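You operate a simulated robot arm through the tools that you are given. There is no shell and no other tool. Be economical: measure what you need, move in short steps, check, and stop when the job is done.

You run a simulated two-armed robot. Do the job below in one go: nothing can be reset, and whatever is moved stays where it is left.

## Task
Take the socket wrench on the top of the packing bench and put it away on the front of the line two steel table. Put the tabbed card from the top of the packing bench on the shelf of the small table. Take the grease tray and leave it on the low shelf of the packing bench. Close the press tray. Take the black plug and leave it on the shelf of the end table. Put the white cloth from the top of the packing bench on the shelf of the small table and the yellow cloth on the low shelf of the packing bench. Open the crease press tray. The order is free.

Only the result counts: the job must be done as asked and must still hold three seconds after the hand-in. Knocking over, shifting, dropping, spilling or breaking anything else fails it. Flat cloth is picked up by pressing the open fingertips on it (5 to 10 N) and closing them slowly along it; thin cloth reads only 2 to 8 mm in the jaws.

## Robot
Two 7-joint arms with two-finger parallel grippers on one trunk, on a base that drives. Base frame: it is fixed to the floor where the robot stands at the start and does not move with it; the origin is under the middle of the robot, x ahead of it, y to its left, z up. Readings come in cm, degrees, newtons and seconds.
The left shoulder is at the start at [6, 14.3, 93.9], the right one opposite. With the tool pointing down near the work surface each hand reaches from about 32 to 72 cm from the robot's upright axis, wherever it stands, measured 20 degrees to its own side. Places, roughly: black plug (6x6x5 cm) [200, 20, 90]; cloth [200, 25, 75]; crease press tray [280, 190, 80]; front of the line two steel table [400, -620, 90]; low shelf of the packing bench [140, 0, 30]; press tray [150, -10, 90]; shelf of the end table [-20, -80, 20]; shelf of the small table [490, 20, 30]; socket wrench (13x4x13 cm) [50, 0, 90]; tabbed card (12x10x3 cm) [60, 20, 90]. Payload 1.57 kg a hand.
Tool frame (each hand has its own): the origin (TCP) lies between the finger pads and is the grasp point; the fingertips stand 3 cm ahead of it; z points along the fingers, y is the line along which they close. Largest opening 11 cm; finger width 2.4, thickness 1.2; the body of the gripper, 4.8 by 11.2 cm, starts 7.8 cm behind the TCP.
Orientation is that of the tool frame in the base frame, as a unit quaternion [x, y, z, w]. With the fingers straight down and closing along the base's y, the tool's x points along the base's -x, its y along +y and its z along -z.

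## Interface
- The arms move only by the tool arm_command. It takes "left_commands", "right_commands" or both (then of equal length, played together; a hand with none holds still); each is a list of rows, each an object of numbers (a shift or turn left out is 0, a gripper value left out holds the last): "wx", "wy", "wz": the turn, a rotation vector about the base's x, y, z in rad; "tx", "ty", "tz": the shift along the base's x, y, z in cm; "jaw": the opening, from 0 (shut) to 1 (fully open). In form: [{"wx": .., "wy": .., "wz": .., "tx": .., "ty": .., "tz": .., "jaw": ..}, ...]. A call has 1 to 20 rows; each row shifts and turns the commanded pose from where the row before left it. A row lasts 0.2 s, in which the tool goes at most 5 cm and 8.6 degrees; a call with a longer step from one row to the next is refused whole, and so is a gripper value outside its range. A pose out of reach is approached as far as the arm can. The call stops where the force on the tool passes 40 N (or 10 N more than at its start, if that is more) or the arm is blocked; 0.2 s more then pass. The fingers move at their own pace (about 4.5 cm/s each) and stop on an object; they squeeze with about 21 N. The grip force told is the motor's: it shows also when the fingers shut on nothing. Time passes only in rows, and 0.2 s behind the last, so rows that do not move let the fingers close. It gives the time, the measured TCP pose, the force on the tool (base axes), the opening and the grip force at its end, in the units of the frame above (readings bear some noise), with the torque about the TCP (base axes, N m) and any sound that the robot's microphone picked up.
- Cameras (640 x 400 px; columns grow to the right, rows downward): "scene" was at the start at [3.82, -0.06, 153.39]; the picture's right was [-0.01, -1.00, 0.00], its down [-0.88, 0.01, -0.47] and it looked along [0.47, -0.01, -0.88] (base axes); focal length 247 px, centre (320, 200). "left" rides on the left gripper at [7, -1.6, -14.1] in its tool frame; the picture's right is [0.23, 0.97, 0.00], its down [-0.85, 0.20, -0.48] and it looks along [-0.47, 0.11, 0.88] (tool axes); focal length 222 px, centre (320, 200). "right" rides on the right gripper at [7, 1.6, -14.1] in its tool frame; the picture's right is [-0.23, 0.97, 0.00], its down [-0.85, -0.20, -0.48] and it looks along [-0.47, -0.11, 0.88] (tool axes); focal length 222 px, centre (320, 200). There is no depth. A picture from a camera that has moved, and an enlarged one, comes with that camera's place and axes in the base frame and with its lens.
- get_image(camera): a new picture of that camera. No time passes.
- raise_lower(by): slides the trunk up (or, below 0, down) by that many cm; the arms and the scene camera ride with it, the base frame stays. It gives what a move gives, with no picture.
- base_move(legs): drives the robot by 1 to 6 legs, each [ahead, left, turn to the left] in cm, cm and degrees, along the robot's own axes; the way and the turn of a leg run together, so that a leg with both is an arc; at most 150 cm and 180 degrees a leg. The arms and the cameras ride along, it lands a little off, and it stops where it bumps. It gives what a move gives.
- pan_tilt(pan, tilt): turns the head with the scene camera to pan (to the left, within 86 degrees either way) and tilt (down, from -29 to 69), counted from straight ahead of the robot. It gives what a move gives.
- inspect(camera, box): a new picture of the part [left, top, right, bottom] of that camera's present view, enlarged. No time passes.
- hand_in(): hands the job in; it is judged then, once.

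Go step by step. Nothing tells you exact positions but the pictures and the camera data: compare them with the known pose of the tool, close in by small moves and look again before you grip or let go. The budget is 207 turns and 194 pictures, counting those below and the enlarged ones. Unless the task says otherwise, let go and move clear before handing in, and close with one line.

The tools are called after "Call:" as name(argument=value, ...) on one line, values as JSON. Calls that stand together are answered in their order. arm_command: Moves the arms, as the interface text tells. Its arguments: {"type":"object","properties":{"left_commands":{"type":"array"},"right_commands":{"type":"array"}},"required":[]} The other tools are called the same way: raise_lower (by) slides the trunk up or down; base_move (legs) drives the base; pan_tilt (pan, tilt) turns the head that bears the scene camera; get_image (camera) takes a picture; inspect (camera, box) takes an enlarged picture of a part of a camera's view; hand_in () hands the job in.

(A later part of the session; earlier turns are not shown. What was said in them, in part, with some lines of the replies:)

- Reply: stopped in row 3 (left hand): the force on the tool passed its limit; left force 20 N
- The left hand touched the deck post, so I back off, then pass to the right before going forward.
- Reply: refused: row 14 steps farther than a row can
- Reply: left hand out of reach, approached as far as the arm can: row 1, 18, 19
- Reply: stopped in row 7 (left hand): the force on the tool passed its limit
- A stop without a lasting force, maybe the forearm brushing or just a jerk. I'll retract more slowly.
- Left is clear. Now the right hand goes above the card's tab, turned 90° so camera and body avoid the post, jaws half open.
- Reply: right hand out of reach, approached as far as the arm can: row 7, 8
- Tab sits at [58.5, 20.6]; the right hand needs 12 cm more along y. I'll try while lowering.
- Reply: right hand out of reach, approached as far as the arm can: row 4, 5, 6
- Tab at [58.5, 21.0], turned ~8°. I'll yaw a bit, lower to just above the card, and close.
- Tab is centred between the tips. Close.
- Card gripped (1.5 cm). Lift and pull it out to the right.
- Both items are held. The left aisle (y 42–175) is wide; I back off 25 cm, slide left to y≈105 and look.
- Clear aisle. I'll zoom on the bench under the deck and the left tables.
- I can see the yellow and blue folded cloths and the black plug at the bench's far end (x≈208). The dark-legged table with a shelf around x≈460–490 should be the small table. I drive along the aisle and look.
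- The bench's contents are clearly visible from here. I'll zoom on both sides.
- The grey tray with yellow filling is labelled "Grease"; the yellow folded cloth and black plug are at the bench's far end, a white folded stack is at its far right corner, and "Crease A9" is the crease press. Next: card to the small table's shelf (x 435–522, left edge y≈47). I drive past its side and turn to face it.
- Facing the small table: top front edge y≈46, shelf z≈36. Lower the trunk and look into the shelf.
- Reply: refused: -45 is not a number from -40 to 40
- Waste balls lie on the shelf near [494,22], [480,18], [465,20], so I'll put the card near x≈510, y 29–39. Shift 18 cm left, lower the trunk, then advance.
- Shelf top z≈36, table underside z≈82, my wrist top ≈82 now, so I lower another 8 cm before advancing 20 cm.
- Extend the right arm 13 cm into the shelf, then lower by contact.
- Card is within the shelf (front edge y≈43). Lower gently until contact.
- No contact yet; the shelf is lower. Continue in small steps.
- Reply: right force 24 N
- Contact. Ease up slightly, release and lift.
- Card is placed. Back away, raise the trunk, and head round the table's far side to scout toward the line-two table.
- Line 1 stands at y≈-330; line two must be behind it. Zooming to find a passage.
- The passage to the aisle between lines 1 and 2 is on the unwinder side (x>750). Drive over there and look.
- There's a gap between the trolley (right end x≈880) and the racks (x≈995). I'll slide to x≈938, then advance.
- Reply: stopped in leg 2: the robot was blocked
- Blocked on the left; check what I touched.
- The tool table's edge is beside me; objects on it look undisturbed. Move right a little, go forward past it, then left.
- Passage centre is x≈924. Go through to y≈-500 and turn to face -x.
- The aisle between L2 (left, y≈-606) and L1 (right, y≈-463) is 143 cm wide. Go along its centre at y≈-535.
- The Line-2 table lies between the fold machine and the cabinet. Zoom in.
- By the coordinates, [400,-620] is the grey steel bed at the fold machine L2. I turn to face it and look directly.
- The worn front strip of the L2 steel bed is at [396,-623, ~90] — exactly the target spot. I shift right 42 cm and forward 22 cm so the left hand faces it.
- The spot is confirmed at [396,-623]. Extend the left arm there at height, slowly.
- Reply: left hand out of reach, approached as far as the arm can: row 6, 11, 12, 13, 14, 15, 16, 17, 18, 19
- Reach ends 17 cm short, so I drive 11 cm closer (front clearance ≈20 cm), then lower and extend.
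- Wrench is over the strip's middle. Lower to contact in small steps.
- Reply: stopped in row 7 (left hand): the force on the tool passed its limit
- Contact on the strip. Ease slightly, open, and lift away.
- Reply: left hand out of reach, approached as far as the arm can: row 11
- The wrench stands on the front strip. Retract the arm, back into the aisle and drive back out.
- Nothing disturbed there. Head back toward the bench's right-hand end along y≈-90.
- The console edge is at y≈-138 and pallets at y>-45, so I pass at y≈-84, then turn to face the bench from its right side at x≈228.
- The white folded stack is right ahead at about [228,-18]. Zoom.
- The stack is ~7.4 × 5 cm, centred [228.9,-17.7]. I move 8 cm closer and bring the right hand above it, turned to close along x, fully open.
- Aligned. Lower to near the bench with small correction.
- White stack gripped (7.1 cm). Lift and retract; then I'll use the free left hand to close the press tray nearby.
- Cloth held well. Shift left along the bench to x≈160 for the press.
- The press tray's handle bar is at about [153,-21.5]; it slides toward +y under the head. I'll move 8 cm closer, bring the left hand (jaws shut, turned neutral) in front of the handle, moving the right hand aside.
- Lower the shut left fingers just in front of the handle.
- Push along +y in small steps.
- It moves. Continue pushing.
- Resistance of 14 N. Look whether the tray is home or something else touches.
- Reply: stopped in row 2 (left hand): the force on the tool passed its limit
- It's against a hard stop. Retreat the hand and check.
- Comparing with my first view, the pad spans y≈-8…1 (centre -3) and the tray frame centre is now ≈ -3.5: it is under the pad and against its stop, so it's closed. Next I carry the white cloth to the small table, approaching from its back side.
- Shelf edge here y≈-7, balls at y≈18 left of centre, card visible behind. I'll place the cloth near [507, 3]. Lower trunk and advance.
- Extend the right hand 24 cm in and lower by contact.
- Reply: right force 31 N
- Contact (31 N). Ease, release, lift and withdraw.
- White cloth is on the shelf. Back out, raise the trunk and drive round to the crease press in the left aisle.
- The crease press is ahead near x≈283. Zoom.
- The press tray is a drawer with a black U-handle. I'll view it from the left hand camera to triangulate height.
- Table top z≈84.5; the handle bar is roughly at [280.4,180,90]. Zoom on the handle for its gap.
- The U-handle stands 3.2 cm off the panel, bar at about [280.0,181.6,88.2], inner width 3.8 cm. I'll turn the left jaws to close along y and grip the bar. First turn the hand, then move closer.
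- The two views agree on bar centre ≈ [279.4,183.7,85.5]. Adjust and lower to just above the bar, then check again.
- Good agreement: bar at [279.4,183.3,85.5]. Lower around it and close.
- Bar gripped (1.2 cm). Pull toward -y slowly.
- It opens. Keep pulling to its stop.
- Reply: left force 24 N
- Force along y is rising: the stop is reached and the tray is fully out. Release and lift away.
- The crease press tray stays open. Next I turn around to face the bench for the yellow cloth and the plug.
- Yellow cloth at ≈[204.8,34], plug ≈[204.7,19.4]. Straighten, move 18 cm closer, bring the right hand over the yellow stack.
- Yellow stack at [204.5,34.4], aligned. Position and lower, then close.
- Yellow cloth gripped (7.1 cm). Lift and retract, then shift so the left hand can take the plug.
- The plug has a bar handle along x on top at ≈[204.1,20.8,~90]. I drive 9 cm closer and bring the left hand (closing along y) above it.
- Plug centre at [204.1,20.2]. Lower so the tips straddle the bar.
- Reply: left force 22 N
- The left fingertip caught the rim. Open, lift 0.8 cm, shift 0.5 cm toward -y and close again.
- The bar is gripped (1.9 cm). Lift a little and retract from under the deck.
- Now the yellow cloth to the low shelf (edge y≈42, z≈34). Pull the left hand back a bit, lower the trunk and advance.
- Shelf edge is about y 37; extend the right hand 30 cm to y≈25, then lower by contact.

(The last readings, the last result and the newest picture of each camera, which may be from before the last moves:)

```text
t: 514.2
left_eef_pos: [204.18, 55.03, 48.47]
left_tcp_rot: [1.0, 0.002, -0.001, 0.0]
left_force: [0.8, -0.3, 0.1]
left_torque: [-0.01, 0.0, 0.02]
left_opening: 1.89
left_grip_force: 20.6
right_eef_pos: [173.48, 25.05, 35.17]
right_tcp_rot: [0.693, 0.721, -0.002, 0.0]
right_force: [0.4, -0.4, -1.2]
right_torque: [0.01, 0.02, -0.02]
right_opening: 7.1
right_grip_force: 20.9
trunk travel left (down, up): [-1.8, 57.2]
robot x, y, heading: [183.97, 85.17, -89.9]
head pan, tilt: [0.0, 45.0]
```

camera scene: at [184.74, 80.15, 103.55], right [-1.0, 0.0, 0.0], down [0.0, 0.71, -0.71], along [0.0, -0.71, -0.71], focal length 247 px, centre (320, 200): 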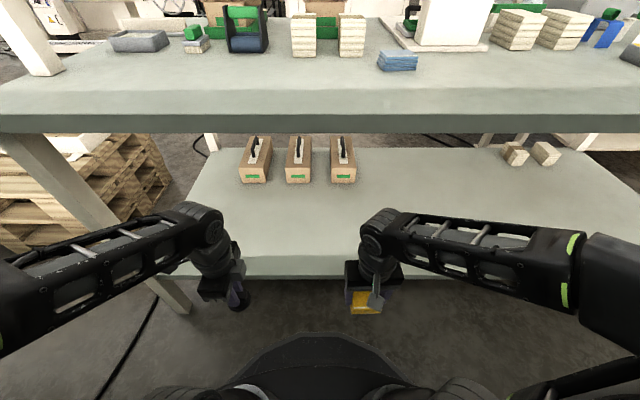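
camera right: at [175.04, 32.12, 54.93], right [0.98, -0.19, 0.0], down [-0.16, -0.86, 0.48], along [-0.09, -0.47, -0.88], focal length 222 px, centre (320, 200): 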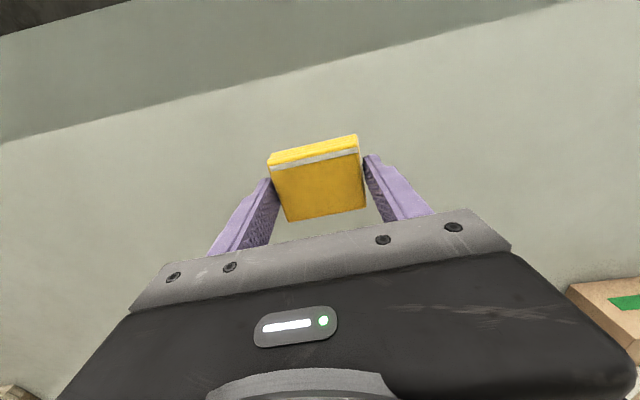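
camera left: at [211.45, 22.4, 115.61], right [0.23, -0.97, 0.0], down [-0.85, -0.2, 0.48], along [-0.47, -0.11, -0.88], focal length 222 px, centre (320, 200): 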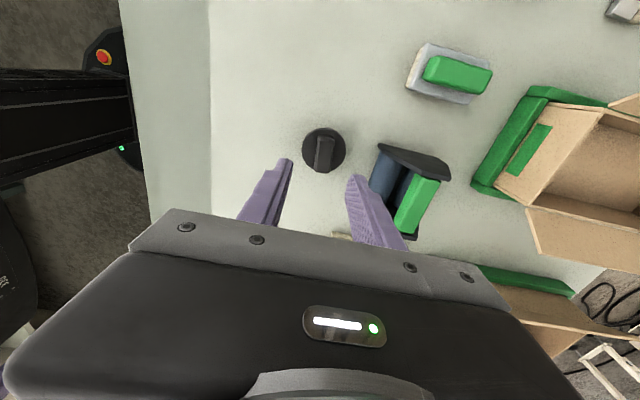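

Call:
arm_command(right_commands=[{"tz": -0.5}, {"tz": -0.5}, {"tz": -0.5}, {"tz": -0.5}, {"tz": -0.5}, {"tz": -0.5}, {"tz": -0.5}, {}])

Call:
get_image(camera="right")

```text
t: 515.5
left_eef_pos: [204.09, 55.09, 48.38]
left_tcp_rot: [1.0, 0.002, -0.001, 0.002]
left_force: [-0.4, -0.2, -0.1]
left_torque: [0.03, -0.02, 0.01]
left_opening: 1.87
left_grip_force: 20.7
right_eef_pos: [173.68, 24.97, 33.02]
right_tcp_rot: [0.693, 0.72, -0.004, 0.004]
right_force: [-0.7, 7.2, 17.4]
right_torque: [0.27, -0.11, 0.11]
right_opening: 7.12
right_grip_force: 21.2
trunk travel left (down, up): [-1.8, 57.2]
robot x, y, heading: [184.27, 85.32, -90.2]
head pan, tilt: [0.0, 45.0]
stopped in row 6 (right hand): the force on the tool passed its limit (the readings are from after the stop); the commanded pose is now the measured one
```

```text
48 pictures are left
camera right: at [175.17, 32.11, 47.06], right [0.98, -0.19, 0.0], down [-0.17, -0.86, 0.49], along [-0.09, -0.48, -0.87], focal length 222 px, centre (320, 200)
```

right: 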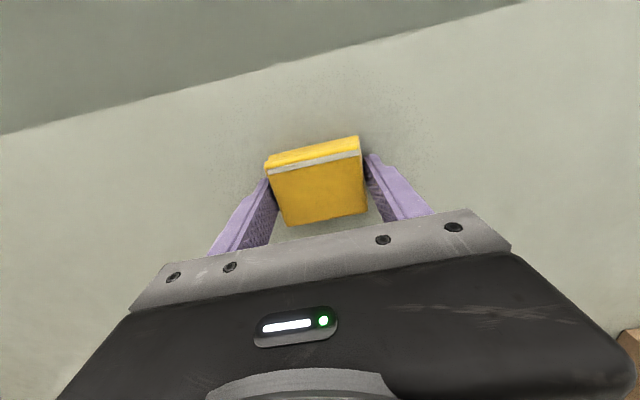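

Contact (shelf z≈29). Release, lift, withdraw.

Call:
arm_command(right_commands=[{"tz": 0.2}, {"jaw": 0.7}, {"jaw": 0.8}, {"jaw": 0.9}, {}, {"tz": 1.5}, {"tz": 2}, {"tz": 3}, {"tz": 3}, {"ty": 2, "tz": 2}, {"ty": 3}, {"ty": 3}, {"ty": 3}, {"ty": 3}, {"ty": 3}, {"ty": 3}, {"ty": 3}, {"ty": 3}, {"ty": 3}, {}])

Call:
get_image(camera="scene")

```text
t: 519.7
left_eef_pos: [204.14, 54.97, 48.45]
left_tcp_rot: [1.0, 0.002, -0.001, 0.001]
left_force: [-0.1, -0.7, 0.6]
left_torque: [-0.04, -0.01, -0.03]
left_opening: 1.89
left_grip_force: 20.4
right_eef_pos: [173.61, 54.03, 44.54]
right_tcp_rot: [0.694, 0.72, -0.005, 0.003]
right_force: [-0.7, -0.8, 0.8]
right_torque: [0.0, -0.01, -0.02]
right_opening: 9.88
right_grip_force: 0.1
trunk travel left (down, up): [-1.8, 57.2]
robot x, y, heading: [184.85, 85.32, -90.0]
head pan, tilt: [0.0, 45.0]
```

```text
47 pictures are left
camera scene: at [184.74, 80.14, 103.55], right [-1.0, 0.0, 0.0], down [0.0, 0.71, -0.71], along [0.0, -0.71, -0.71], focal length 247 px, centre (320, 200)
```

scene: 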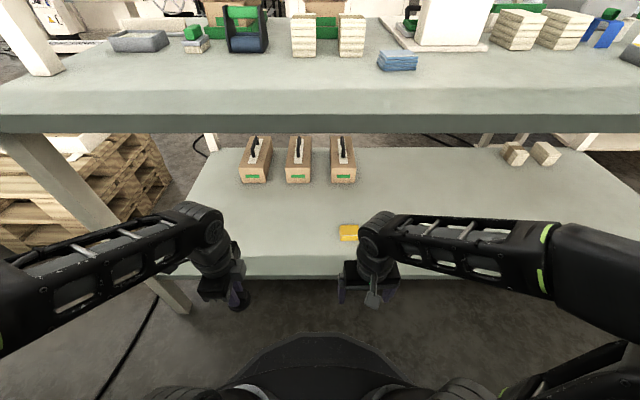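

Yellow cloth done. Back off, raise, and move to the grease tray (≈[106,19]).

Call:
base_move(legs=[[-20, 0, 0]])

Call:
raise_lower(by=40)

Call:
raise_lower(by=17)

Call:
base_move(legs=[[0, -68, 0]])

Call:
inspect(camera="scene", box=[240, 130, 440, 255])

```text
t: 521.3
left_eef_pos: [204.17, 75.3, 48.5]
left_tcp_rot: [1.0, 0.003, -0.001, 0.001]
left_force: [0.8, -0.5, -0.1]
left_torque: [-0.03, -0.03, -0.01]
left_opening: 1.87
left_grip_force: 20.4
right_eef_pos: [173.63, 74.03, 44.6]
right_tcp_rot: [0.692, 0.722, -0.004, 0.003]
right_force: [0.2, -0.3, 0.1]
right_torque: [0.01, 0.0, 0.02]
right_opening: 9.92
right_grip_force: 0.0
trunk travel left (down, up): [-1.8, 57.2]
robot x, y, heading: [184.4, 105.51, -89.7]
head pan, tilt: [0.0, 45.0]
```

```text
t: 525.2
left_eef_pos: [204.25, 75.38, 88.41]
left_tcp_rot: [1.0, 0.003, 0.0, 0.001]
left_force: [0.0, -0.4, -0.7]
left_torque: [0.01, -0.01, -0.01]
left_opening: 1.91
left_grip_force: 21.3
right_eef_pos: [173.63, 74.0, 84.66]
right_tcp_rot: [0.692, 0.722, -0.004, 0.003]
right_force: [0.1, 0.2, -0.7]
right_torque: [0.01, -0.01, -0.01]
right_opening: 9.91
right_grip_force: 0.0
trunk travel left (down, up): [-41.8, 17.2]
robot x, y, heading: [184.13, 105.49, -90.1]
head pan, tilt: [0.0, 45.0]
```

```text
t: 527.1
left_eef_pos: [204.12, 75.33, 105.44]
left_tcp_rot: [1.0, 0.004, -0.001, 0.001]
left_force: [0.5, -0.1, -0.2]
left_torque: [-0.03, 0.01, 0.0]
left_opening: 1.91
left_grip_force: 21.4
right_eef_pos: [173.65, 74.04, 101.65]
right_tcp_rot: [0.692, 0.722, -0.004, 0.003]
right_force: [0.2, 0.3, 0.1]
right_torque: [0.0, 0.03, 0.02]
right_opening: 9.89
right_grip_force: 0.1
trunk travel left (down, up): [-58.8, 0.2]
robot x, y, heading: [184.26, 105.6, -89.8]
head pan, tilt: [0.0, 45.0]
```

```text
t: 530.8
left_eef_pos: [136.8, 75.25, 105.43]
left_tcp_rot: [1.0, -0.001, -0.001, 0.001]
left_force: [0.4, 0.5, 0.5]
left_torque: [0.01, 0.01, 0.01]
left_opening: 1.88
left_grip_force: 21.3
right_eef_pos: [106.17, 74.28, 101.72]
right_tcp_rot: [0.695, 0.719, -0.003, 0.004]
right_force: [0.5, -0.2, 0.2]
right_torque: [0.01, -0.02, 0.03]
right_opening: 9.9
right_grip_force: 0.1
trunk travel left (down, up): [-58.8, 0.2]
robot x, y, heading: [116.92, 105.17, -90.5]
head pan, tilt: [0.0, 45.0]
```

```text
3.20 times, centred on (340, 192) of scene
camera zoom: at [117.48, 100.47, 160.55], right [-1.0, 0.01, 0.0], down [0.01, 0.71, -0.71], along [0.0, -0.71, -0.71], focal length 791 px, centre (256, 224)
```

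zoom: 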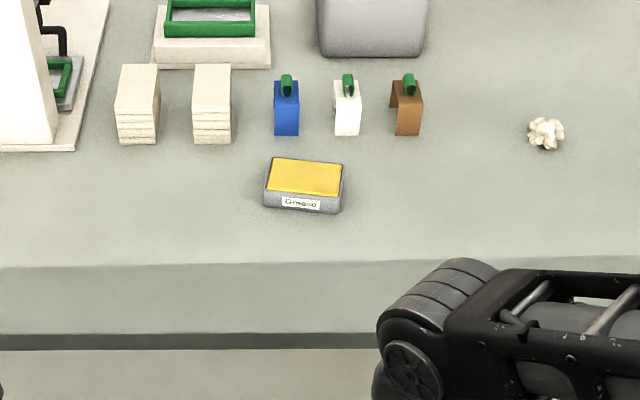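

The grease tray is ~10 × 7.5 cm at ≈[111,20.4], turned about -8°. I'll approach 27 cm and turn the right hand to close across its 7.5 cm width.

Call:
arm_command(right_commands=[{"wz": 0.14, "tx": 0.5}, {"wz": 0.14, "tx": 0.5}, {"wz": 0.14, "tx": 0.5}, {"wz": 0.14, "tx": 0.5}, {"wz": 0.14, "tx": 0.5}, {"wz": 0.14, "tx": 0.5}, {"wz": 0.14, "tx": 0.5}, {"wz": 0.14, "tx": 0.5}, {"wz": 0.14, "tx": 0.5}, {"wz": 0.14}, {}], left_commands=[{"tz": -1}, {"tz": -1}, {"tz": -1}, {"tz": -1}, {"tz": -1}, {"tz": -1}, {}, {}, {}, {}, {}])

Call:
base_move(legs=[[27, 0, 0]])

Call:
arm_command(right_commands=[{"ty": -2}, {"ty": -3}, {"ty": -3}, {"ty": -3}, {"ty": -3}, {"ty": -3}, {"ty": -3, "tz": -1}, {"ty": -3, "tz": -1}, {}])

Call:
get_image(camera="right")

```text
t: 533.2
left_eef_pos: [136.79, 75.18, 99.37]
left_tcp_rot: [1.0, 0.0, -0.001, 0.001]
left_force: [0.2, 0.3, -1.9]
left_torque: [0.01, -0.02, 0.02]
left_opening: 1.89
left_grip_force: 20.9
right_eef_pos: [110.87, 74.28, 101.72]
right_tcp_rot: [0.068, 0.998, 0.0, 0.005]
right_force: [0.1, -0.1, -0.8]
right_torque: [0.01, 0.01, 0.01]
right_opening: 9.88
right_grip_force: 0.0
trunk travel left (down, up): [-58.8, 0.2]
robot x, y, heading: [117.34, 105.63, -90.3]
head pan, tilt: [0.0, 45.0]
```

```text
t: 535.1
left_eef_pos: [136.63, 47.42, 99.42]
left_tcp_rot: [1.0, -0.002, -0.002, 0.0]
left_force: [0.4, -0.3, -1.5]
left_torque: [0.04, 0.01, -0.02]
left_opening: 1.87
left_grip_force: 20.9
right_eef_pos: [110.56, 46.48, 101.7]
right_tcp_rot: [0.069, 0.998, 0.0, 0.005]
right_force: [-0.2, -0.2, 0.1]
right_torque: [0.02, -0.05, 0.01]
right_opening: 9.92
right_grip_force: 0.1
trunk travel left (down, up): [-58.8, 0.2]
robot x, y, heading: [117.42, 78.18, -90.5]
head pan, tilt: [0.0, 45.0]
```

```text
t: 537.1
left_eef_pos: [136.6, 47.55, 99.3]
left_tcp_rot: [1.0, -0.002, 0.0, 0.0]
left_force: [0.2, 0.7, -0.3]
left_torque: [0.01, 0.01, 0.03]
left_opening: 1.89
left_grip_force: 20.5
right_eef_pos: [110.66, 23.47, 99.77]
right_tcp_rot: [0.069, 0.998, -0.001, 0.005]
right_force: [-0.7, 0.7, 0.4]
right_torque: [-0.01, -0.02, -0.02]
right_opening: 9.9
right_grip_force: 0.0
trunk travel left (down, up): [-58.8, 0.2]
robot x, y, heading: [117.01, 77.58, -90.5]
head pan, tilt: [0.0, 45.0]
```

```text
45 pictures are left
camera right: at [104.03, 26.12, 113.71], right [0.36, 0.93, 0.0], down [0.81, -0.31, 0.49], along [0.46, -0.17, -0.87], focal length 222 px, centre (320, 200)
```

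right: 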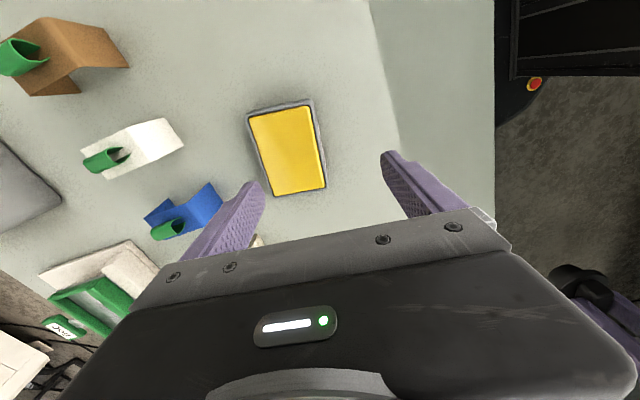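

Tray centre [109.7,20.5], jaws aligned. Move over it and lower beside it, then close gently.

Call:
arm_command(right_commands=[{"wy": 0.01, "tx": -0.5, "ty": -1.5}, {"tx": -0.5, "ty": -1.5}, {"tz": -2}, {"tz": -2}, {"tz": -1}, {}])

Call:
get_image(camera="right")

```text
t: 538.5
left_eef_pos: [136.71, 47.44, 99.39]
left_tcp_rot: [1.0, -0.002, -0.001, 0.0]
left_force: [0.4, 0.2, -0.2]
left_torque: [0.05, -0.02, -0.01]
left_opening: 1.89
left_grip_force: 21.0
right_eef_pos: [109.56, 20.57, 94.53]
right_tcp_rot: [0.069, 0.998, -0.001, -0.001]
right_force: [-0.1, 0.5, 0.5]
right_torque: [0.0, -0.02, 0.02]
right_opening: 9.88
right_grip_force: 0.0
trunk travel left (down, up): [-58.8, 0.2]
robot x, y, heading: [117.04, 77.81, -90.2]
head pan, tilt: [0.0, 45.0]
```

```text
44 pictures are left
camera right: at [103.06, 23.11, 108.69], right [0.36, 0.93, 0.0], down [0.82, -0.32, 0.48], along [0.45, -0.17, -0.88], focal length 222 px, centre (320, 200)
```

right: 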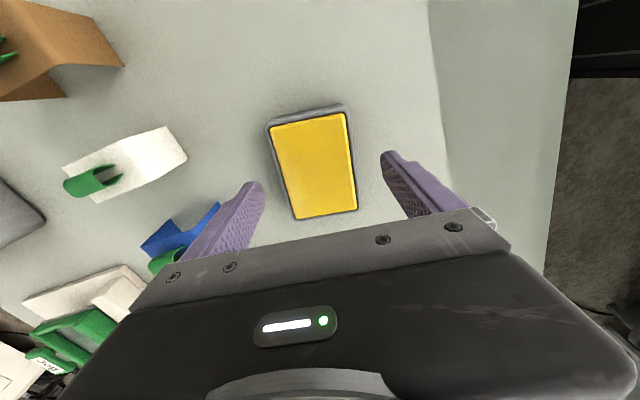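

Call:
arm_command(right_commands=[{"tx": -0.3, "ty": -0.5, "tz": -1.5}, {"tz": -2}, {"tz": -1.3}, {}, {"jaw": 0.82}, {"jaw": 0.75}, {"jaw": 0.7}, {"jaw": 0.65}, {"jaw": 0.6}, {"jaw": 0.5}, {"jaw": 0.4}, {}, {}])

Call:
get_image(camera="right")

```text
t: 541.3
left_eef_pos: [136.65, 47.47, 99.33]
left_tcp_rot: [1.0, -0.002, -0.001, 0.001]
left_force: [-0.4, -0.2, -0.6]
left_torque: [0.01, 0.04, 0.03]
left_opening: 1.88
left_grip_force: 20.7
right_eef_pos: [109.26, 20.02, 89.82]
right_tcp_rot: [0.069, 0.998, -0.001, -0.001]
right_force: [0.6, 1.7, 0.5]
right_torque: [0.19, 0.0, -0.03]
right_opening: 7.53
right_grip_force: 21.0
trunk travel left (down, up): [-58.8, 0.2]
robot x, y, heading: [116.66, 77.95, -90.3]
head pan, tilt: [0.0, 45.0]
```

```text
43 pictures are left
camera right: at [102.77, 22.58, 103.92], right [0.36, 0.93, 0.0], down [0.82, -0.31, 0.48], along [0.45, -0.17, -0.88], focal length 222 px, centre (320, 200)
```

right: 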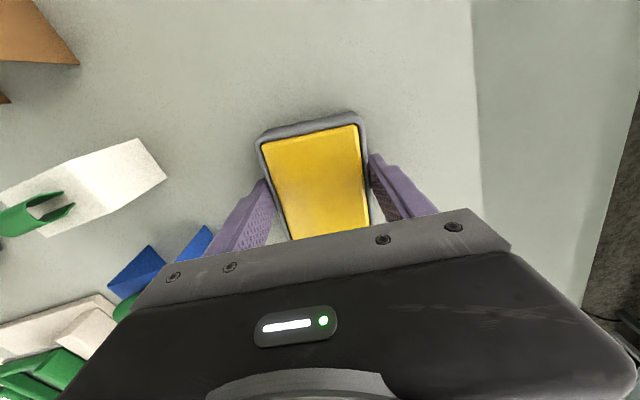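

Tray gripped (7.5 cm). Lift level and slowly, retract.

Call:
arm_command(right_commands=[{"tz": 0.5}, {"tz": 1}, {"tz": 1}, {"tz": 1.5}, {"tz": 1}, {"ty": 1}, {"ty": 1.5}, {"ty": 2}, {"ty": 2}, {"ty": 2}, {"ty": 2}, {"ty": 2}, {"ty": 2}, {"ty": 2, "tz": 0.5}, {"ty": 2, "tz": 1}, {"ty": 2, "tz": 1}, {"ty": 2, "tz": 1}, {"ty": 1.5, "tz": 1}, {"ty": 1}, {}])

Call:
get_image(camera="right")

```text
t: 545.5
left_eef_pos: [136.6, 47.43, 99.4]
left_tcp_rot: [1.0, -0.001, -0.001, 0.001]
left_force: [-0.1, 0.4, -1.1]
left_torque: [0.01, 0.04, -0.01]
left_opening: 1.88
left_grip_force: 20.9
right_eef_pos: [109.22, 45.05, 99.14]
right_tcp_rot: [0.07, 0.998, -0.001, 0.0]
right_force: [-0.1, -0.3, -4.5]
right_torque: [0.02, 0.04, 0.01]
right_opening: 7.49
right_grip_force: 21.0
trunk travel left (down, up): [-58.8, 0.2]
robot x, y, heading: [117.06, 77.81, -90.6]
head pan, tilt: [0.0, 45.0]
```

```text
42 pictures are left
camera right: at [102.71, 47.68, 113.36], right [0.36, 0.93, 0.0], down [0.82, -0.32, 0.48], along [0.45, -0.17, -0.88], focal length 222 px, centre (320, 200)
```

right: 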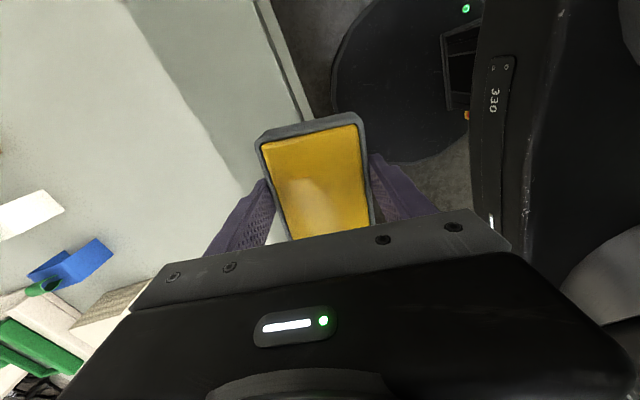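

Level and secure. Back off, shift left to x≈150, lower the trunk and advance to the low shelf.

Call:
base_move(legs=[[-28, 0, 0.4], [0, 33, 0]])

Call:
raise_lower(by=-40)

Call:
raise_lower(by=-14)

Call:
base_move(legs=[[21, 0, 0]])

Call:
get_image(camera="scene")

```text
t: 549.3
left_eef_pos: [170.04, 75.37, 99.35]
left_tcp_rot: [1.0, 0.001, -0.001, 0.0]
left_force: [0.7, -0.6, -1.2]
left_torque: [0.01, 0.05, 0.01]
left_opening: 1.9
left_grip_force: 21.6
right_eef_pos: [142.68, 72.75, 99.21]
right_tcp_rot: [0.067, 0.998, -0.001, 0.0]
right_force: [0.0, -0.1, -4.1]
right_torque: [0.0, 0.04, -0.03]
right_opening: 7.48
right_grip_force: 21.1
trunk travel left (down, up): [-58.8, 0.2]
robot x, y, heading: [149.94, 105.56, -90.1]
head pan, tilt: [0.0, 45.0]
```

```text
t: 553.1
left_eef_pos: [169.96, 75.38, 59.33]
left_tcp_rot: [1.0, 0.001, -0.001, 0.001]
left_force: [0.5, 0.5, -0.6]
left_torque: [0.03, 0.01, 0.0]
left_opening: 1.92
left_grip_force: 20.8
right_eef_pos: [142.68, 72.74, 59.13]
right_tcp_rot: [0.068, 0.998, -0.001, 0.0]
right_force: [0.9, -0.6, -3.4]
right_torque: [-0.03, 0.01, -0.03]
right_opening: 7.49
right_grip_force: 21.1
trunk travel left (down, up): [-18.8, 40.2]
robot x, y, heading: [149.98, 105.79, -90.4]
head pan, tilt: [0.0, 45.0]
```

```text
t: 554.8
left_eef_pos: [170.0, 75.37, 45.43]
left_tcp_rot: [1.0, 0.002, -0.001, 0.0]
left_force: [0.4, -0.3, -0.6]
left_torque: [-0.01, 0.0, -0.01]
left_opening: 1.91
left_grip_force: 20.6
right_eef_pos: [142.58, 72.84, 45.16]
right_tcp_rot: [0.067, 0.998, -0.001, 0.0]
right_force: [0.3, -0.3, -5.1]
right_torque: [0.03, 0.01, 0.01]
right_opening: 7.51
right_grip_force: 21.1
trunk travel left (down, up): [-4.8, 54.2]
robot x, y, heading: [150.04, 105.64, -89.9]
head pan, tilt: [0.0, 45.0]
```

```text
t: 556.4
left_eef_pos: [170.15, 54.39, 45.33]
left_tcp_rot: [1.0, 0.0, -0.002, 0.001]
left_force: [0.1, 0.7, -0.7]
left_torque: [0.0, 0.0, -0.06]
left_opening: 1.89
left_grip_force: 20.7
right_eef_pos: [142.55, 51.85, 45.19]
right_tcp_rot: [0.066, 0.998, -0.002, 0.0]
right_force: [-0.1, -0.6, -5.1]
right_torque: [-0.01, 0.01, -0.01]
right_opening: 7.45
right_grip_force: 21.0
trunk travel left (down, up): [-4.8, 54.2]
robot x, y, heading: [150.36, 85.23, -90.1]
head pan, tilt: [0.0, 45.0]
```

```text
41 pictures are left
camera scene: at [150.57, 79.51, 106.55], right [-1.0, 0.0, 0.0], down [0.0, 0.71, -0.71], along [0.0, -0.71, -0.71], focal length 247 px, centre (320, 200)
```

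scene: 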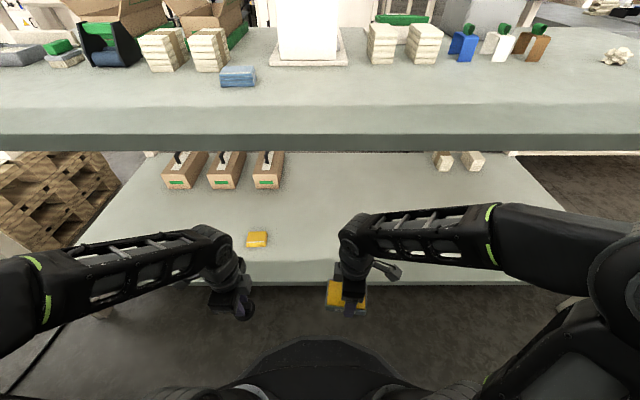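

Clear. Extend 27 cm in and lower.

Call:
arm_command(right_commands=[{"ty": -1}, {"ty": -1.5}, {"ty": -2}, {"ty": -2}, {"ty": -2}, {"ty": -2}, {"ty": -2}, {"ty": -2}, {"ty": -2}, {"ty": -2}, {"ty": -2}, {"ty": -2}, {"ty": -2}, {"ty": -1.5}, {"ty": -1}, {"tz": -1}, {"tz": -1.5}, {"tz": -1.5}, {"tz": -1}, {}])

Call:
arm_command(right_commands=[{"tz": -1}, {"tz": -1}, {"tz": -1}, {"tz": -1}, {"tz": -0.7}, {"tz": -0.5}, {"tz": -0.4}, {}])

Call:
get_image(camera="right")

```text
t: 560.6
left_eef_pos: [169.94, 54.39, 45.4]
left_tcp_rot: [1.0, 0.001, -0.001, 0.001]
left_force: [-0.6, 0.1, -0.8]
left_torque: [0.0, -0.01, 0.01]
left_opening: 1.88
left_grip_force: 21.0
right_eef_pos: [142.53, 24.85, 40.08]
right_tcp_rot: [0.067, 0.998, -0.001, 0.0]
right_force: [0.2, -0.4, -4.1]
right_torque: [-0.05, 0.03, -0.02]
right_opening: 7.47
right_grip_force: 20.7
trunk travel left (down, up): [-4.8, 54.2]
robot x, y, heading: [150.63, 84.68, -89.8]
head pan, tilt: [0.0, 45.0]
```

```text
t: 562.4
left_eef_pos: [169.92, 54.38, 45.39]
left_tcp_rot: [1.0, 0.001, 0.0, 0.001]
left_force: [0.4, -0.7, 0.5]
left_torque: [0.03, 0.0, 0.0]
left_opening: 1.88
left_grip_force: 20.9
right_eef_pos: [142.51, 24.72, 34.5]
right_tcp_rot: [0.067, 0.998, -0.001, 0.0]
right_force: [-0.4, 0.1, -4.5]
right_torque: [-0.01, 0.03, 0.01]
right_opening: 7.47
right_grip_force: 20.7
trunk travel left (down, up): [-4.8, 54.2]
robot x, y, heading: [150.17, 84.3, -90.3]
head pan, tilt: [0.0, 45.0]
```

```text
40 pictures are left
camera right: at [136.05, 27.38, 48.68], right [0.36, 0.93, 0.0], down [0.82, -0.31, 0.48], along [0.45, -0.17, -0.88], focal length 222 px, centre (320, 200)
```

right: 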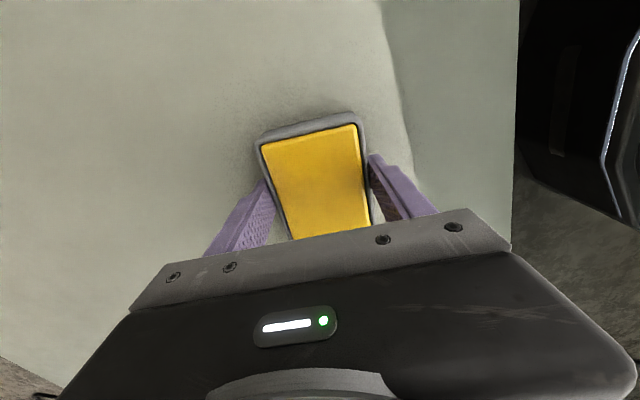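

Call:
arm_command(right_commands=[{"tz": -0.3}, {"tz": -0.3}, {"tz": -0.3}, {"tz": -0.3}, {"tz": -0.3}, {}])

```text
t: 563.8
left_eef_pos: [169.9, 54.43, 45.5]
left_tcp_rot: [1.0, 0.001, 0.0, 0.002]
left_force: [-0.9, -0.4, -0.6]
left_torque: [0.02, -0.02, -0.05]
left_opening: 1.88
left_grip_force: 21.0
right_eef_pos: [142.71, 24.7, 33.42]
right_tcp_rot: [0.067, 0.998, -0.004, 0.002]
right_force: [0.7, -0.1, 27.2]
right_torque: [0.69, -0.14, -0.15]
right_opening: 7.5
right_grip_force: 20.8
trunk travel left (down, up): [-4.8, 54.2]
robot x, y, heading: [150.42, 84.58, -90.4]
head pan, tilt: [0.0, 45.0]
```

Contact. Ease up, release gently, lift and withdraw.

Call:
arm_command(right_commands=[{"tz": 0.3}, {"tz": 0.1}, {"jaw": 0.72}, {"jaw": 0.8}, {"jaw": 0.9}, {}, {"tz": 1}, {"tz": 2}, {"tz": 3}, {"tz": 3}, {"ty": 2, "tz": 1}, {"ty": 3}, {"ty": 3}, {"ty": 3}, {"ty": 3}, {"ty": 3}, {"ty": 3}, {"ty": 3}, {"ty": 3}, {}])

Call:
get_image(camera="scene")

```text
t: 568.0
left_eef_pos: [169.94, 54.42, 45.43]
left_tcp_rot: [1.0, 0.001, -0.002, 0.001]
left_force: [-0.4, 0.0, -0.1]
left_torque: [0.0, 0.03, 0.0]
left_opening: 1.9
left_grip_force: 21.0
right_eef_pos: [142.59, 50.91, 43.85]
right_tcp_rot: [0.068, 0.998, -0.001, 0.001]
right_force: [0.0, 0.9, -0.8]
right_torque: [0.03, 0.01, -0.01]
right_opening: 9.9
right_grip_force: 0.1
trunk travel left (down, up): [-4.8, 54.2]
robot x, y, heading: [150.11, 84.58, -90.0]
head pan, tilt: [0.0, 45.0]
```

```text
39 pictures are left
camera scene: at [150.57, 79.52, 106.55], right [-1.0, 0.0, 0.0], down [0.0, 0.71, -0.71], along [0.0, -0.71, -0.71], focal length 247 px, centre (320, 200)
```

scene: 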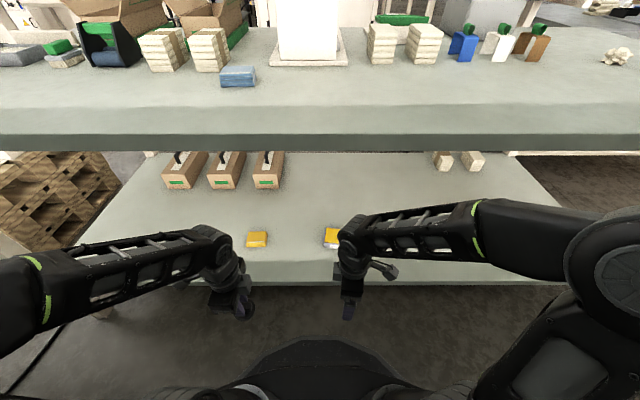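

Grease tray is on the shelf. Last item: the plug to the end table's shelf. Back off, raise, and drive around the bench's near end.

Call:
base_move(legs=[[-20, 0, 0]])

Call:
raise_lower(by=40)

Call:
raise_lower(by=14)

Call:
base_move(legs=[[0, -150, 0], [0, -40, 0], [60, 0, 0]])

Call:
get_image(camera="scene")

```text
t: 569.6
left_eef_pos: [170.0, 74.64, 45.38]
left_tcp_rot: [1.0, -0.002, -0.001, 0.0]
left_force: [0.1, 0.3, -0.1]
left_torque: [0.03, 0.0, 0.01]
left_opening: 1.89
left_grip_force: 20.7
right_eef_pos: [142.64, 71.2, 43.81]
right_tcp_rot: [0.068, 0.998, -0.002, 0.0]
right_force: [-0.2, 0.5, -0.3]
right_torque: [-0.01, 0.01, 0.02]
right_opening: 9.9
right_grip_force: 0.1
trunk travel left (down, up): [-4.8, 54.2]
robot x, y, heading: [150.31, 105.01, -90.2]
head pan, tilt: [0.0, 45.0]
```

```text
t: 573.4
left_eef_pos: [169.87, 74.53, 85.41]
left_tcp_rot: [1.0, -0.001, -0.001, 0.001]
left_force: [-0.4, -0.4, -0.1]
left_torque: [0.0, 0.01, -0.02]
left_opening: 1.9
left_grip_force: 20.8
right_eef_pos: [142.66, 71.14, 83.86]
right_tcp_rot: [0.069, 0.998, -0.001, -0.001]
right_force: [-0.7, -0.5, 0.1]
right_torque: [-0.01, 0.01, -0.01]
right_opening: 9.92
right_grip_force: 0.1
trunk travel left (down, up): [-44.8, 14.2]
robot x, y, heading: [150.26, 104.98, -90.3]
head pan, tilt: [0.0, 45.0]
```

```text
t: 575.1
left_eef_pos: [169.94, 74.54, 99.32]
left_tcp_rot: [1.0, 0.0, -0.001, 0.0]
left_force: [0.3, 0.9, -0.4]
left_torque: [-0.01, 0.01, -0.01]
left_opening: 1.88
left_grip_force: 20.8
right_eef_pos: [142.56, 71.25, 97.79]
right_tcp_rot: [0.069, 0.998, 0.0, 0.0]
right_force: [0.5, 0.8, 0.0]
right_torque: [0.0, 0.0, 0.0]
right_opening: 9.92
right_grip_force: 0.1
trunk travel left (down, up): [-58.8, 0.2]
robot x, y, heading: [150.18, 104.9, -90.3]
head pan, tilt: [0.0, 45.0]
```

```text
t: 587.1
left_eef_pos: [-26.96, 33.71, 99.27]
left_tcp_rot: [0.999, -0.05, -0.009, 0.003]
left_force: [0.0, 0.9, -1.2]
left_torque: [-0.01, 0.03, 0.05]
left_opening: 1.9
left_grip_force: 21.0
right_eef_pos: [-54.36, 32.82, 98.22]
right_tcp_rot: [0.116, 0.993, -0.006, -0.007]
right_force: [-0.8, 0.1, 0.0]
right_torque: [-0.02, 0.0, 0.02]
right_opening: 9.89
right_grip_force: 0.0
trunk travel left (down, up): [-58.8, 0.2]
robot x, y, heading: [-45.13, 65.54, -96.2]
head pan, tilt: [0.0, 45.0]
stopped in leg 3: the robot was blocked; the commanded pose is now the measured one
```

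```text
38 pictures are left
camera scene: at [-42.6, 60.97, 160.66], right [-0.99, 0.1, 0.02], down [0.06, 0.7, -0.71], along [-0.09, -0.71, -0.7], focal length 247 px, centre (320, 200)
```

scene: 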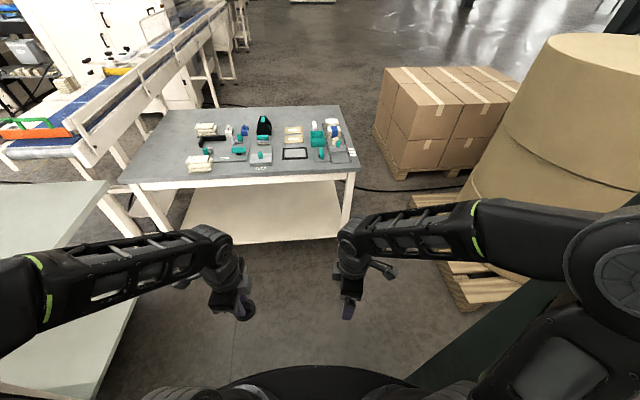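

I was blocked on the right by the column/pallet with the big roll. The end table spans x≈-71…37, near edge y≈-36, its shelf is empty. I move left to x≈-15, straighten and go forward.

Call:
base_move(legs=[[0, 30, 0], [0, 0, 6.2]])

Call:
pan_tilt(pan=-60, tilt=40)

Call:
get_image(camera="scene")

```text
t: 589.7
left_eef_pos: [4.21, 31.83, 99.41]
left_tcp_rot: [1.0, 0.002, -0.001, 0.0]
left_force: [-0.3, 0.2, -0.2]
left_torque: [0.02, -0.01, 0.01]
left_opening: 1.89
left_grip_force: 20.6
right_eef_pos: [-23.12, 28.26, 97.64]
right_tcp_rot: [0.066, 0.998, -0.002, 0.0]
right_force: [0.2, -0.5, -0.3]
right_torque: [0.04, 0.01, 0.02]
right_opening: 9.91
right_grip_force: 0.1
trunk travel left (down, up): [-58.8, 0.2]
robot x, y, heading: [-15.73, 61.9, -90.3]
head pan, tilt: [0.0, 45.0]
```

```text
t: 591.0
left_eef_pos: [4.06, 31.82, 99.36]
left_tcp_rot: [1.0, 0.003, -0.001, -0.001]
left_force: [-0.1, -0.3, -0.5]
left_torque: [0.02, 0.0, 0.03]
left_opening: 1.9
left_grip_force: 20.3
right_eef_pos: [-23.08, 28.12, 97.87]
right_tcp_rot: [0.066, 0.998, -0.001, 0.0]
right_force: [-0.6, 0.1, -0.5]
right_torque: [-0.01, 0.0, -0.03]
right_opening: 9.9
right_grip_force: 0.0
trunk travel left (down, up): [-58.8, 0.2]
robot x, y, heading: [-15.53, 62.21, -90.0]
head pan, tilt: [-60.0, 40.0]
```

```text
37 pictures are left
camera scene: at [-22.58, 60.85, 161.28], right [-0.5, 0.87, 0.0], down [0.56, 0.32, -0.77], along [-0.66, -0.38, -0.64], focal length 247 px, centre (320, 200)
```

scene: 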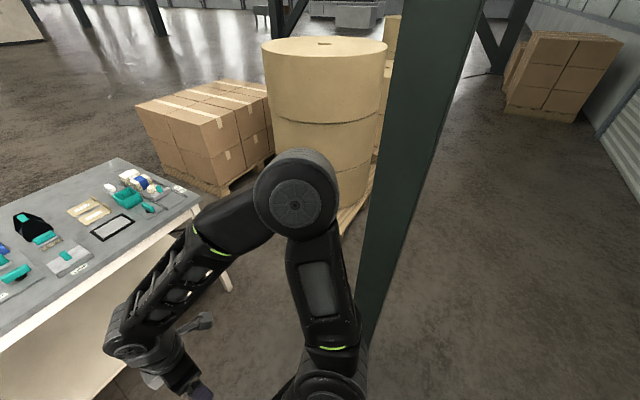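

It was only the fixed building column. Drive forward toward the end table, slightly to the right.

Call:
base_move(legs=[[58, -8, 0]])

Call:
raise_lower(by=-40)

Call:
raise_lower(by=-18.5)

Call:
pan_tilt(pan=10, tilt=45)

Call:
get_image(camera="scene")

```text
t: 594.4
left_eef_pos: [-3.68, -25.95, 99.33]
left_tcp_rot: [1.0, 0.004, -0.001, 0.0]
left_force: [0.4, 0.4, 0.0]
left_torque: [0.01, -0.01, 0.02]
left_opening: 1.88
left_grip_force: 21.1
right_eef_pos: [-30.95, -29.73, 97.8]
right_tcp_rot: [0.065, 0.998, -0.001, 0.001]
right_force: [0.4, -0.1, -0.4]
right_torque: [0.0, 0.01, 0.01]
right_opening: 9.9
right_grip_force: 0.1
trunk travel left (down, up): [-58.8, 0.2]
robot x, y, heading: [-23.33, 4.29, -90.1]
head pan, tilt: [-60.0, 40.0]
```

```text
t: 598.2
left_eef_pos: [-3.8, -26.11, 59.3]
left_tcp_rot: [1.0, 0.003, -0.001, 0.0]
left_force: [0.4, 0.3, -0.8]
left_torque: [0.0, 0.02, 0.02]
left_opening: 1.88
left_grip_force: 20.5
right_eef_pos: [-30.94, -29.64, 57.75]
right_tcp_rot: [0.065, 0.998, -0.001, 0.001]
right_force: [0.2, 0.3, 0.3]
right_torque: [0.0, 0.01, 0.0]
right_opening: 9.92
right_grip_force: 0.1
trunk travel left (down, up): [-18.8, 40.2]
robot x, y, heading: [-23.53, 4.28, -89.9]
head pan, tilt: [-60.0, 40.0]
```

```text
t: 600.2
left_eef_pos: [-3.54, -25.99, 40.95]
left_tcp_rot: [1.0, 0.002, -0.001, 0.001]
left_force: [-0.4, -0.2, -0.7]
left_torque: [-0.02, -0.01, -0.01]
left_opening: 1.91
left_grip_force: 21.5
right_eef_pos: [-30.95, -29.61, 39.29]
right_tcp_rot: [0.065, 0.998, -0.001, 0.001]
right_force: [0.1, 0.2, 0.5]
right_torque: [-0.02, 0.0, 0.01]
right_opening: 9.89
right_grip_force: 0.1
trunk travel left (down, up): [-0.3, 58.7]
robot x, y, heading: [-23.99, 4.31, -89.9]
head pan, tilt: [-60.0, 40.0]
```

```text
t: 601.6
left_eef_pos: [-3.72, -25.93, 40.79]
left_tcp_rot: [1.0, 0.004, -0.001, 0.0]
left_force: [-0.5, -0.1, -1.0]
left_torque: [0.0, -0.01, -0.02]
left_opening: 1.89
left_grip_force: 20.9
right_eef_pos: [-30.79, -29.63, 39.35]
right_tcp_rot: [0.064, 0.998, 0.0, 0.001]
right_force: [-0.7, -0.9, 0.2]
right_torque: [0.0, 0.01, 0.02]
right_opening: 9.9
right_grip_force: 0.0
trunk travel left (down, up): [-0.3, 58.7]
robot x, y, heading: [-23.3, 4.53, -89.8]
head pan, tilt: [10.0, 45.0]
```

```text
36 pictures are left
camera scene: at [-21.69, -0.74, 102.05], right [-0.98, -0.17, 0.0], down [-0.12, 0.7, -0.71], along [0.12, -0.7, -0.71], focal length 247 px, centre (320, 200)
```

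scene: 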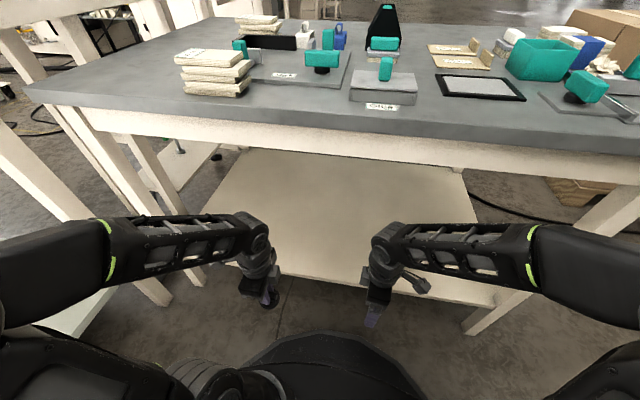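

Shelf clear; apron underside z≈76. Lower the left arm 6 cm, drive 5 cm, then extend under the apron.

Call:
arm_command(left_commands=[{"tz": -1.5}, {"tz": -1.5}, {"tz": -1.5}, {"tz": -1.5}, {}])

Call:
base_move(legs=[[5, 0, 0]])

Call:
arm_command(left_commands=[{"ty": -1}, {"ty": -2}, {"ty": -2}, {"ty": -2}, {"ty": -2}, {"ty": -2}, {"ty": -2}, {"ty": -2}, {"ty": -2}, {"ty": -2}, {"ty": -2}, {"ty": -2}, {"ty": -2}, {"ty": -1}, {}])

Call:
get_image(camera="left")

Call:
get_image(camera="scene")

```text
t: 602.8
left_eef_pos: [-3.94, -26.83, 35.01]
left_tcp_rot: [1.0, 0.004, -0.001, -0.001]
left_force: [0.0, 0.2, -0.2]
left_torque: [-0.01, -0.03, -0.02]
left_opening: 1.88
left_grip_force: 20.9
left hand out of reach, approached as far as the arm can: row 3
right_eef_pos: [-30.91, -29.55, 39.27]
right_tcp_rot: [0.065, 0.998, -0.002, 0.0]
right_force: [-0.2, 0.5, -0.1]
right_torque: [-0.03, 0.0, 0.01]
right_opening: 9.91
right_grip_force: 0.1
trunk travel left (down, up): [-0.3, 58.7]
robot x, y, heading: [-23.22, 4.1, -89.9]
head pan, tilt: [10.0, 45.0]
```

```text
t: 603.8
left_eef_pos: [-3.77, -31.83, 35.13]
left_tcp_rot: [1.0, 0.004, -0.002, -0.001]
left_force: [-0.1, -0.2, -0.9]
left_torque: [0.0, 0.01, -0.02]
left_opening: 1.89
left_grip_force: 21.3
right_eef_pos: [-30.88, -34.63, 39.27]
right_tcp_rot: [0.063, 0.998, -0.001, 0.001]
right_force: [0.0, -0.4, -0.8]
right_torque: [-0.01, 0.01, 0.0]
right_opening: 9.89
right_grip_force: 0.1
trunk travel left (down, up): [-0.3, 58.7]
robot x, y, heading: [-23.4, -0.92, -89.7]
head pan, tilt: [10.0, 45.0]
```

```text
t: 607.0
left_eef_pos: [-3.74, -57.73, 34.97]
left_tcp_rot: [1.0, 0.004, 0.0, -0.001]
left_force: [0.5, -0.6, 0.0]
left_torque: [0.02, 0.02, 0.01]
left_opening: 1.89
left_grip_force: 21.5
right_eef_pos: [-30.87, -34.52, 39.27]
right_tcp_rot: [0.064, 0.998, -0.001, 0.001]
right_force: [0.7, 0.2, -0.3]
right_torque: [-0.02, 0.04, 0.02]
right_opening: 9.91
right_grip_force: 0.0
trunk travel left (down, up): [-0.3, 58.7]
robot x, y, heading: [-23.78, -0.62, -89.8]
head pan, tilt: [10.0, 45.0]
```

```text
35 pictures are left
camera left: at [3.03, -55.97, 49.26], right [0.23, -0.97, 0.0], down [-0.85, -0.21, 0.48], along [-0.47, -0.11, -0.88], focal length 222 px, centre (320, 200)
```

left: 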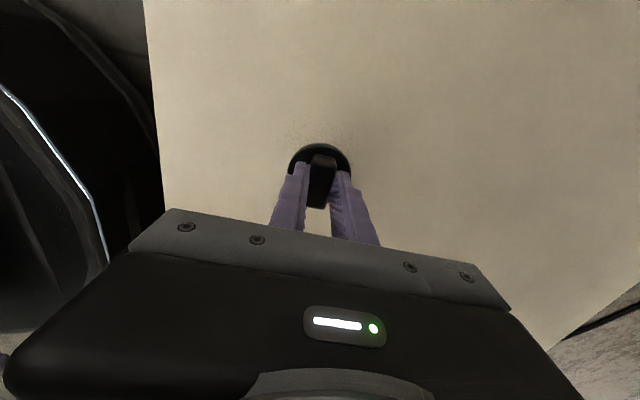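

```text
34 pictures are left
camera scene: at [-21.67, -5.72, 102.05], right [-0.98, -0.18, 0.0], down [-0.12, 0.7, -0.71], along [0.12, -0.7, -0.71], focal length 247 px, centre (320, 200)
```

scene: 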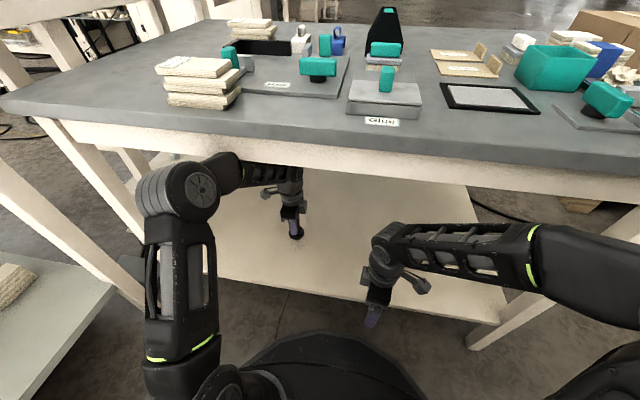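

Plug is well inside the shelf. Lower to contact.

Call:
arm_command(left_commands=[{"tz": -0.7}, {"tz": -0.7}, {"tz": -0.7}, {"tz": -0.7}, {"tz": -0.6}, {"tz": -0.6}, {}])

```text
t: 608.5
left_eef_pos: [-3.73, -57.82, 31.25]
left_tcp_rot: [1.0, 0.004, -0.001, 0.002]
left_force: [0.9, 4.1, 20.1]
left_torque: [0.16, 0.05, -0.02]
left_opening: 1.91
left_grip_force: 21.2
right_eef_pos: [-30.92, -34.53, 39.38]
right_tcp_rot: [0.063, 0.998, -0.002, 0.0]
right_force: [0.4, -0.5, -0.3]
right_torque: [0.01, 0.04, -0.02]
right_opening: 9.91
right_grip_force: 0.1
trunk travel left (down, up): [-0.3, 58.7]
robot x, y, heading: [-23.54, -0.82, -89.9]
head pan, tilt: [10.0, 45.0]
```

Contact (20 N). Ease, release, lift and withdraw.

Call:
arm_command(left_commands=[{"tz": 0.3}, {"jaw": 0.22}, {"jaw": 0.3}, {"jaw": 0.42}, {}, {"tz": 1}, {"tz": 1.5}, {"tz": 2}, {"tz": 2}, {"ty": 2}, {"ty": 3}, {"ty": 3}, {"ty": 3}, {"ty": 3}, {"ty": 3}, {"ty": 3}, {"ty": 3}, {"ty": 3}, {}])

Call:
base_move(legs=[[-20, 0, 0]])

Call:
get_image(camera="scene")

```text
t: 612.5
left_eef_pos: [-3.66, -31.52, 38.01]
left_tcp_rot: [1.0, 0.004, -0.001, -0.001]
left_force: [-0.5, -0.4, -0.4]
left_torque: [-0.02, 0.0, -0.02]
left_opening: 4.61
left_grip_force: 0.0
right_eef_pos: [-30.86, -34.57, 39.34]
right_tcp_rot: [0.064, 0.998, -0.001, 0.001]
right_force: [0.5, 1.1, -0.9]
right_torque: [0.02, -0.02, -0.01]
right_opening: 9.91
right_grip_force: 0.0
trunk travel left (down, up): [-0.3, 58.7]
robot x, y, heading: [-23.4, -0.71, -89.7]
head pan, tilt: [10.0, 45.0]
```

```text
t: 614.1
left_eef_pos: [-3.66, -11.54, 37.91]
left_tcp_rot: [1.0, 0.005, -0.001, -0.001]
left_force: [-0.2, -0.2, 0.4]
left_torque: [0.0, 0.0, 0.0]
left_opening: 4.63
left_grip_force: 0.1
right_eef_pos: [-30.85, -14.53, 39.31]
right_tcp_rot: [0.063, 0.998, -0.001, 0.001]
right_force: [0.2, 0.0, -0.7]
right_torque: [0.01, -0.01, 0.01]
right_opening: 9.89
right_grip_force: 0.1
trunk travel left (down, up): [-0.3, 58.7]
robot x, y, heading: [-23.51, 19.49, -89.5]
head pan, tilt: [10.0, 45.0]
```

```text
33 pictures are left
camera scene: at [-21.74, 14.4, 102.05], right [-0.98, -0.18, 0.0], down [-0.13, 0.7, -0.71], along [0.13, -0.7, -0.71], focal length 247 px, centre (320, 200)
```

scene: 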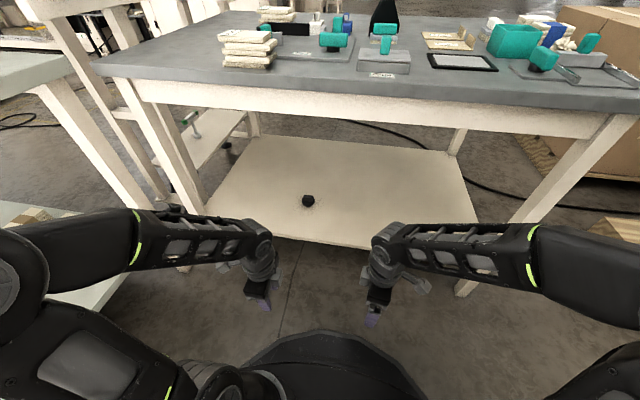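

Plug is on the shelf. To be sure of the press tray, I raise the trunk and re-check it from the original viewpoint.

Call:
raise_lower(by=40)

Call:
raise_lower(by=13.5)

Call:
base_move(legs=[[10, 0, 0]])

Call:
pan_tilt(pan=84, tilt=32)

Call:
get_image(camera="scene")

```text
t: 618.0
left_eef_pos: [-3.78, -11.56, 77.97]
left_tcp_rot: [1.0, 0.006, 0.0, -0.001]
left_force: [0.9, -0.4, -0.6]
left_torque: [0.01, 0.02, 0.0]
left_opening: 4.63
left_grip_force: 0.2
right_eef_pos: [-30.81, -14.56, 79.26]
right_tcp_rot: [0.063, 0.998, -0.001, 0.001]
right_force: [0.2, 0.7, -0.4]
right_torque: [0.01, 0.0, 0.0]
right_opening: 9.88
right_grip_force: 0.1
trunk travel left (down, up): [-40.3, 18.7]
robot x, y, heading: [-23.61, 19.77, -89.8]
head pan, tilt: [10.0, 45.0]
```

```text
t: 619.6
left_eef_pos: [-3.74, -11.52, 91.32]
left_tcp_rot: [1.0, 0.005, -0.002, -0.001]
left_force: [0.8, -0.5, -0.5]
left_torque: [-0.01, 0.0, 0.02]
left_opening: 4.64
left_grip_force: 0.1
right_eef_pos: [-30.91, -14.48, 92.75]
right_tcp_rot: [0.062, 0.998, -0.001, 0.001]
right_force: [0.8, -0.3, -0.8]
right_torque: [0.03, 0.01, 0.01]
right_opening: 9.9
right_grip_force: 0.0
trunk travel left (down, up): [-53.8, 5.2]
robot x, y, heading: [-23.79, 19.0, -89.5]
head pan, tilt: [10.0, 45.0]
```

```text
t: 620.7
left_eef_pos: [-3.67, -21.52, 91.43]
left_tcp_rot: [1.0, 0.004, 0.0, -0.001]
left_force: [-0.9, -0.2, -0.5]
left_torque: [0.02, 0.04, -0.02]
left_opening: 4.63
left_grip_force: 0.1
right_eef_pos: [-30.83, -24.5, 92.74]
right_tcp_rot: [0.064, 0.998, 0.0, 0.001]
right_force: [-0.5, -0.4, 0.3]
right_torque: [0.02, -0.03, 0.0]
right_opening: 9.91
right_grip_force: 0.0
trunk travel left (down, up): [-53.8, 5.2]
robot x, y, heading: [-23.59, 9.43, -89.8]
head pan, tilt: [10.0, 45.0]
```

```text
t: 622.2
left_eef_pos: [-3.6, -21.36, 91.41]
left_tcp_rot: [1.0, 0.005, -0.001, -0.001]
left_force: [0.0, 0.0, 0.9]
left_torque: [-0.01, -0.04, 0.01]
left_opening: 4.63
left_grip_force: 0.1
right_eef_pos: [-30.82, -24.23, 92.71]
right_tcp_rot: [0.064, 0.998, -0.001, 0.001]
right_force: [0.5, 0.2, -0.1]
right_torque: [0.01, -0.03, 0.0]
right_opening: 9.9
right_grip_force: 0.0
trunk travel left (down, up): [-53.8, 5.2]
robot x, y, heading: [-23.39, 9.61, -89.5]
head pan, tilt: [84.0, 32.0]
```

```text
32 pictures are left
camera scene: at [-14.23, 11.66, 157.5], right [-0.1, -0.99, 0.0], down [-0.53, 0.05, -0.85], along [0.84, -0.09, -0.53], focal length 247 px, centre (320, 200)
```

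scene: 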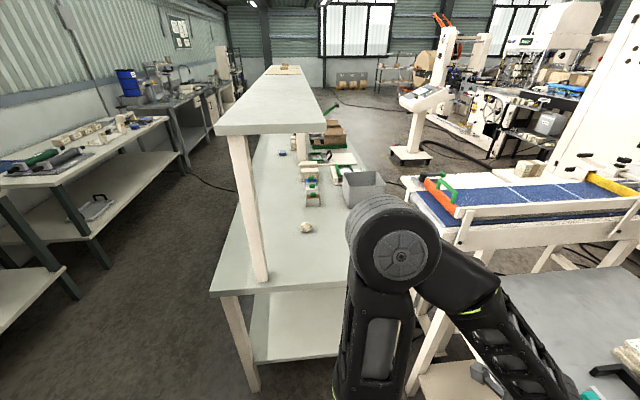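

Call:
inspect(camera="scene", box=[280, 110, 380, 190])

```text
5.00 times, centred on (330, 150) of scene
camera zoom: at [-14.23, 11.66, 157.5], right [-0.1, -0.99, 0.0], down [-0.53, 0.05, -0.85], along [0.84, -0.09, -0.53], focal length 1236 px, centre (270, 450)
```

zoom: 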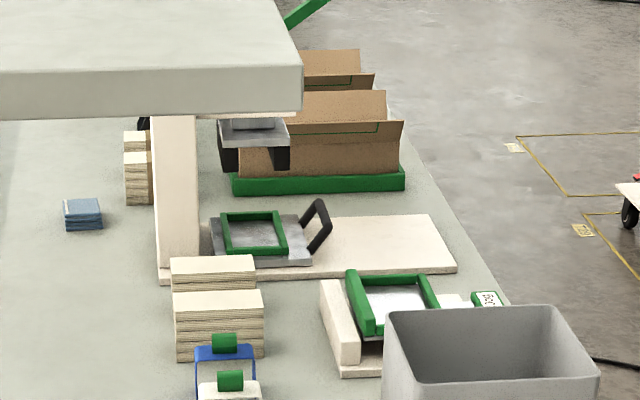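

The press tray's frame now sits directly under the pad against the column, so it is closed, and everything else is in place with both hands empty and clear. Handing in.

Call:
hand_in()

```text
The job is handed in.
```

The job is handed in with all eight tasks done: the wrench, card, grease tray, plug and both cloths are in their places, the press tray is closed, and the crease press tray is open. On the way the base or arms bumped the deck post on the packing bench, a tool table and a building column; nothing looked moved where I looked.
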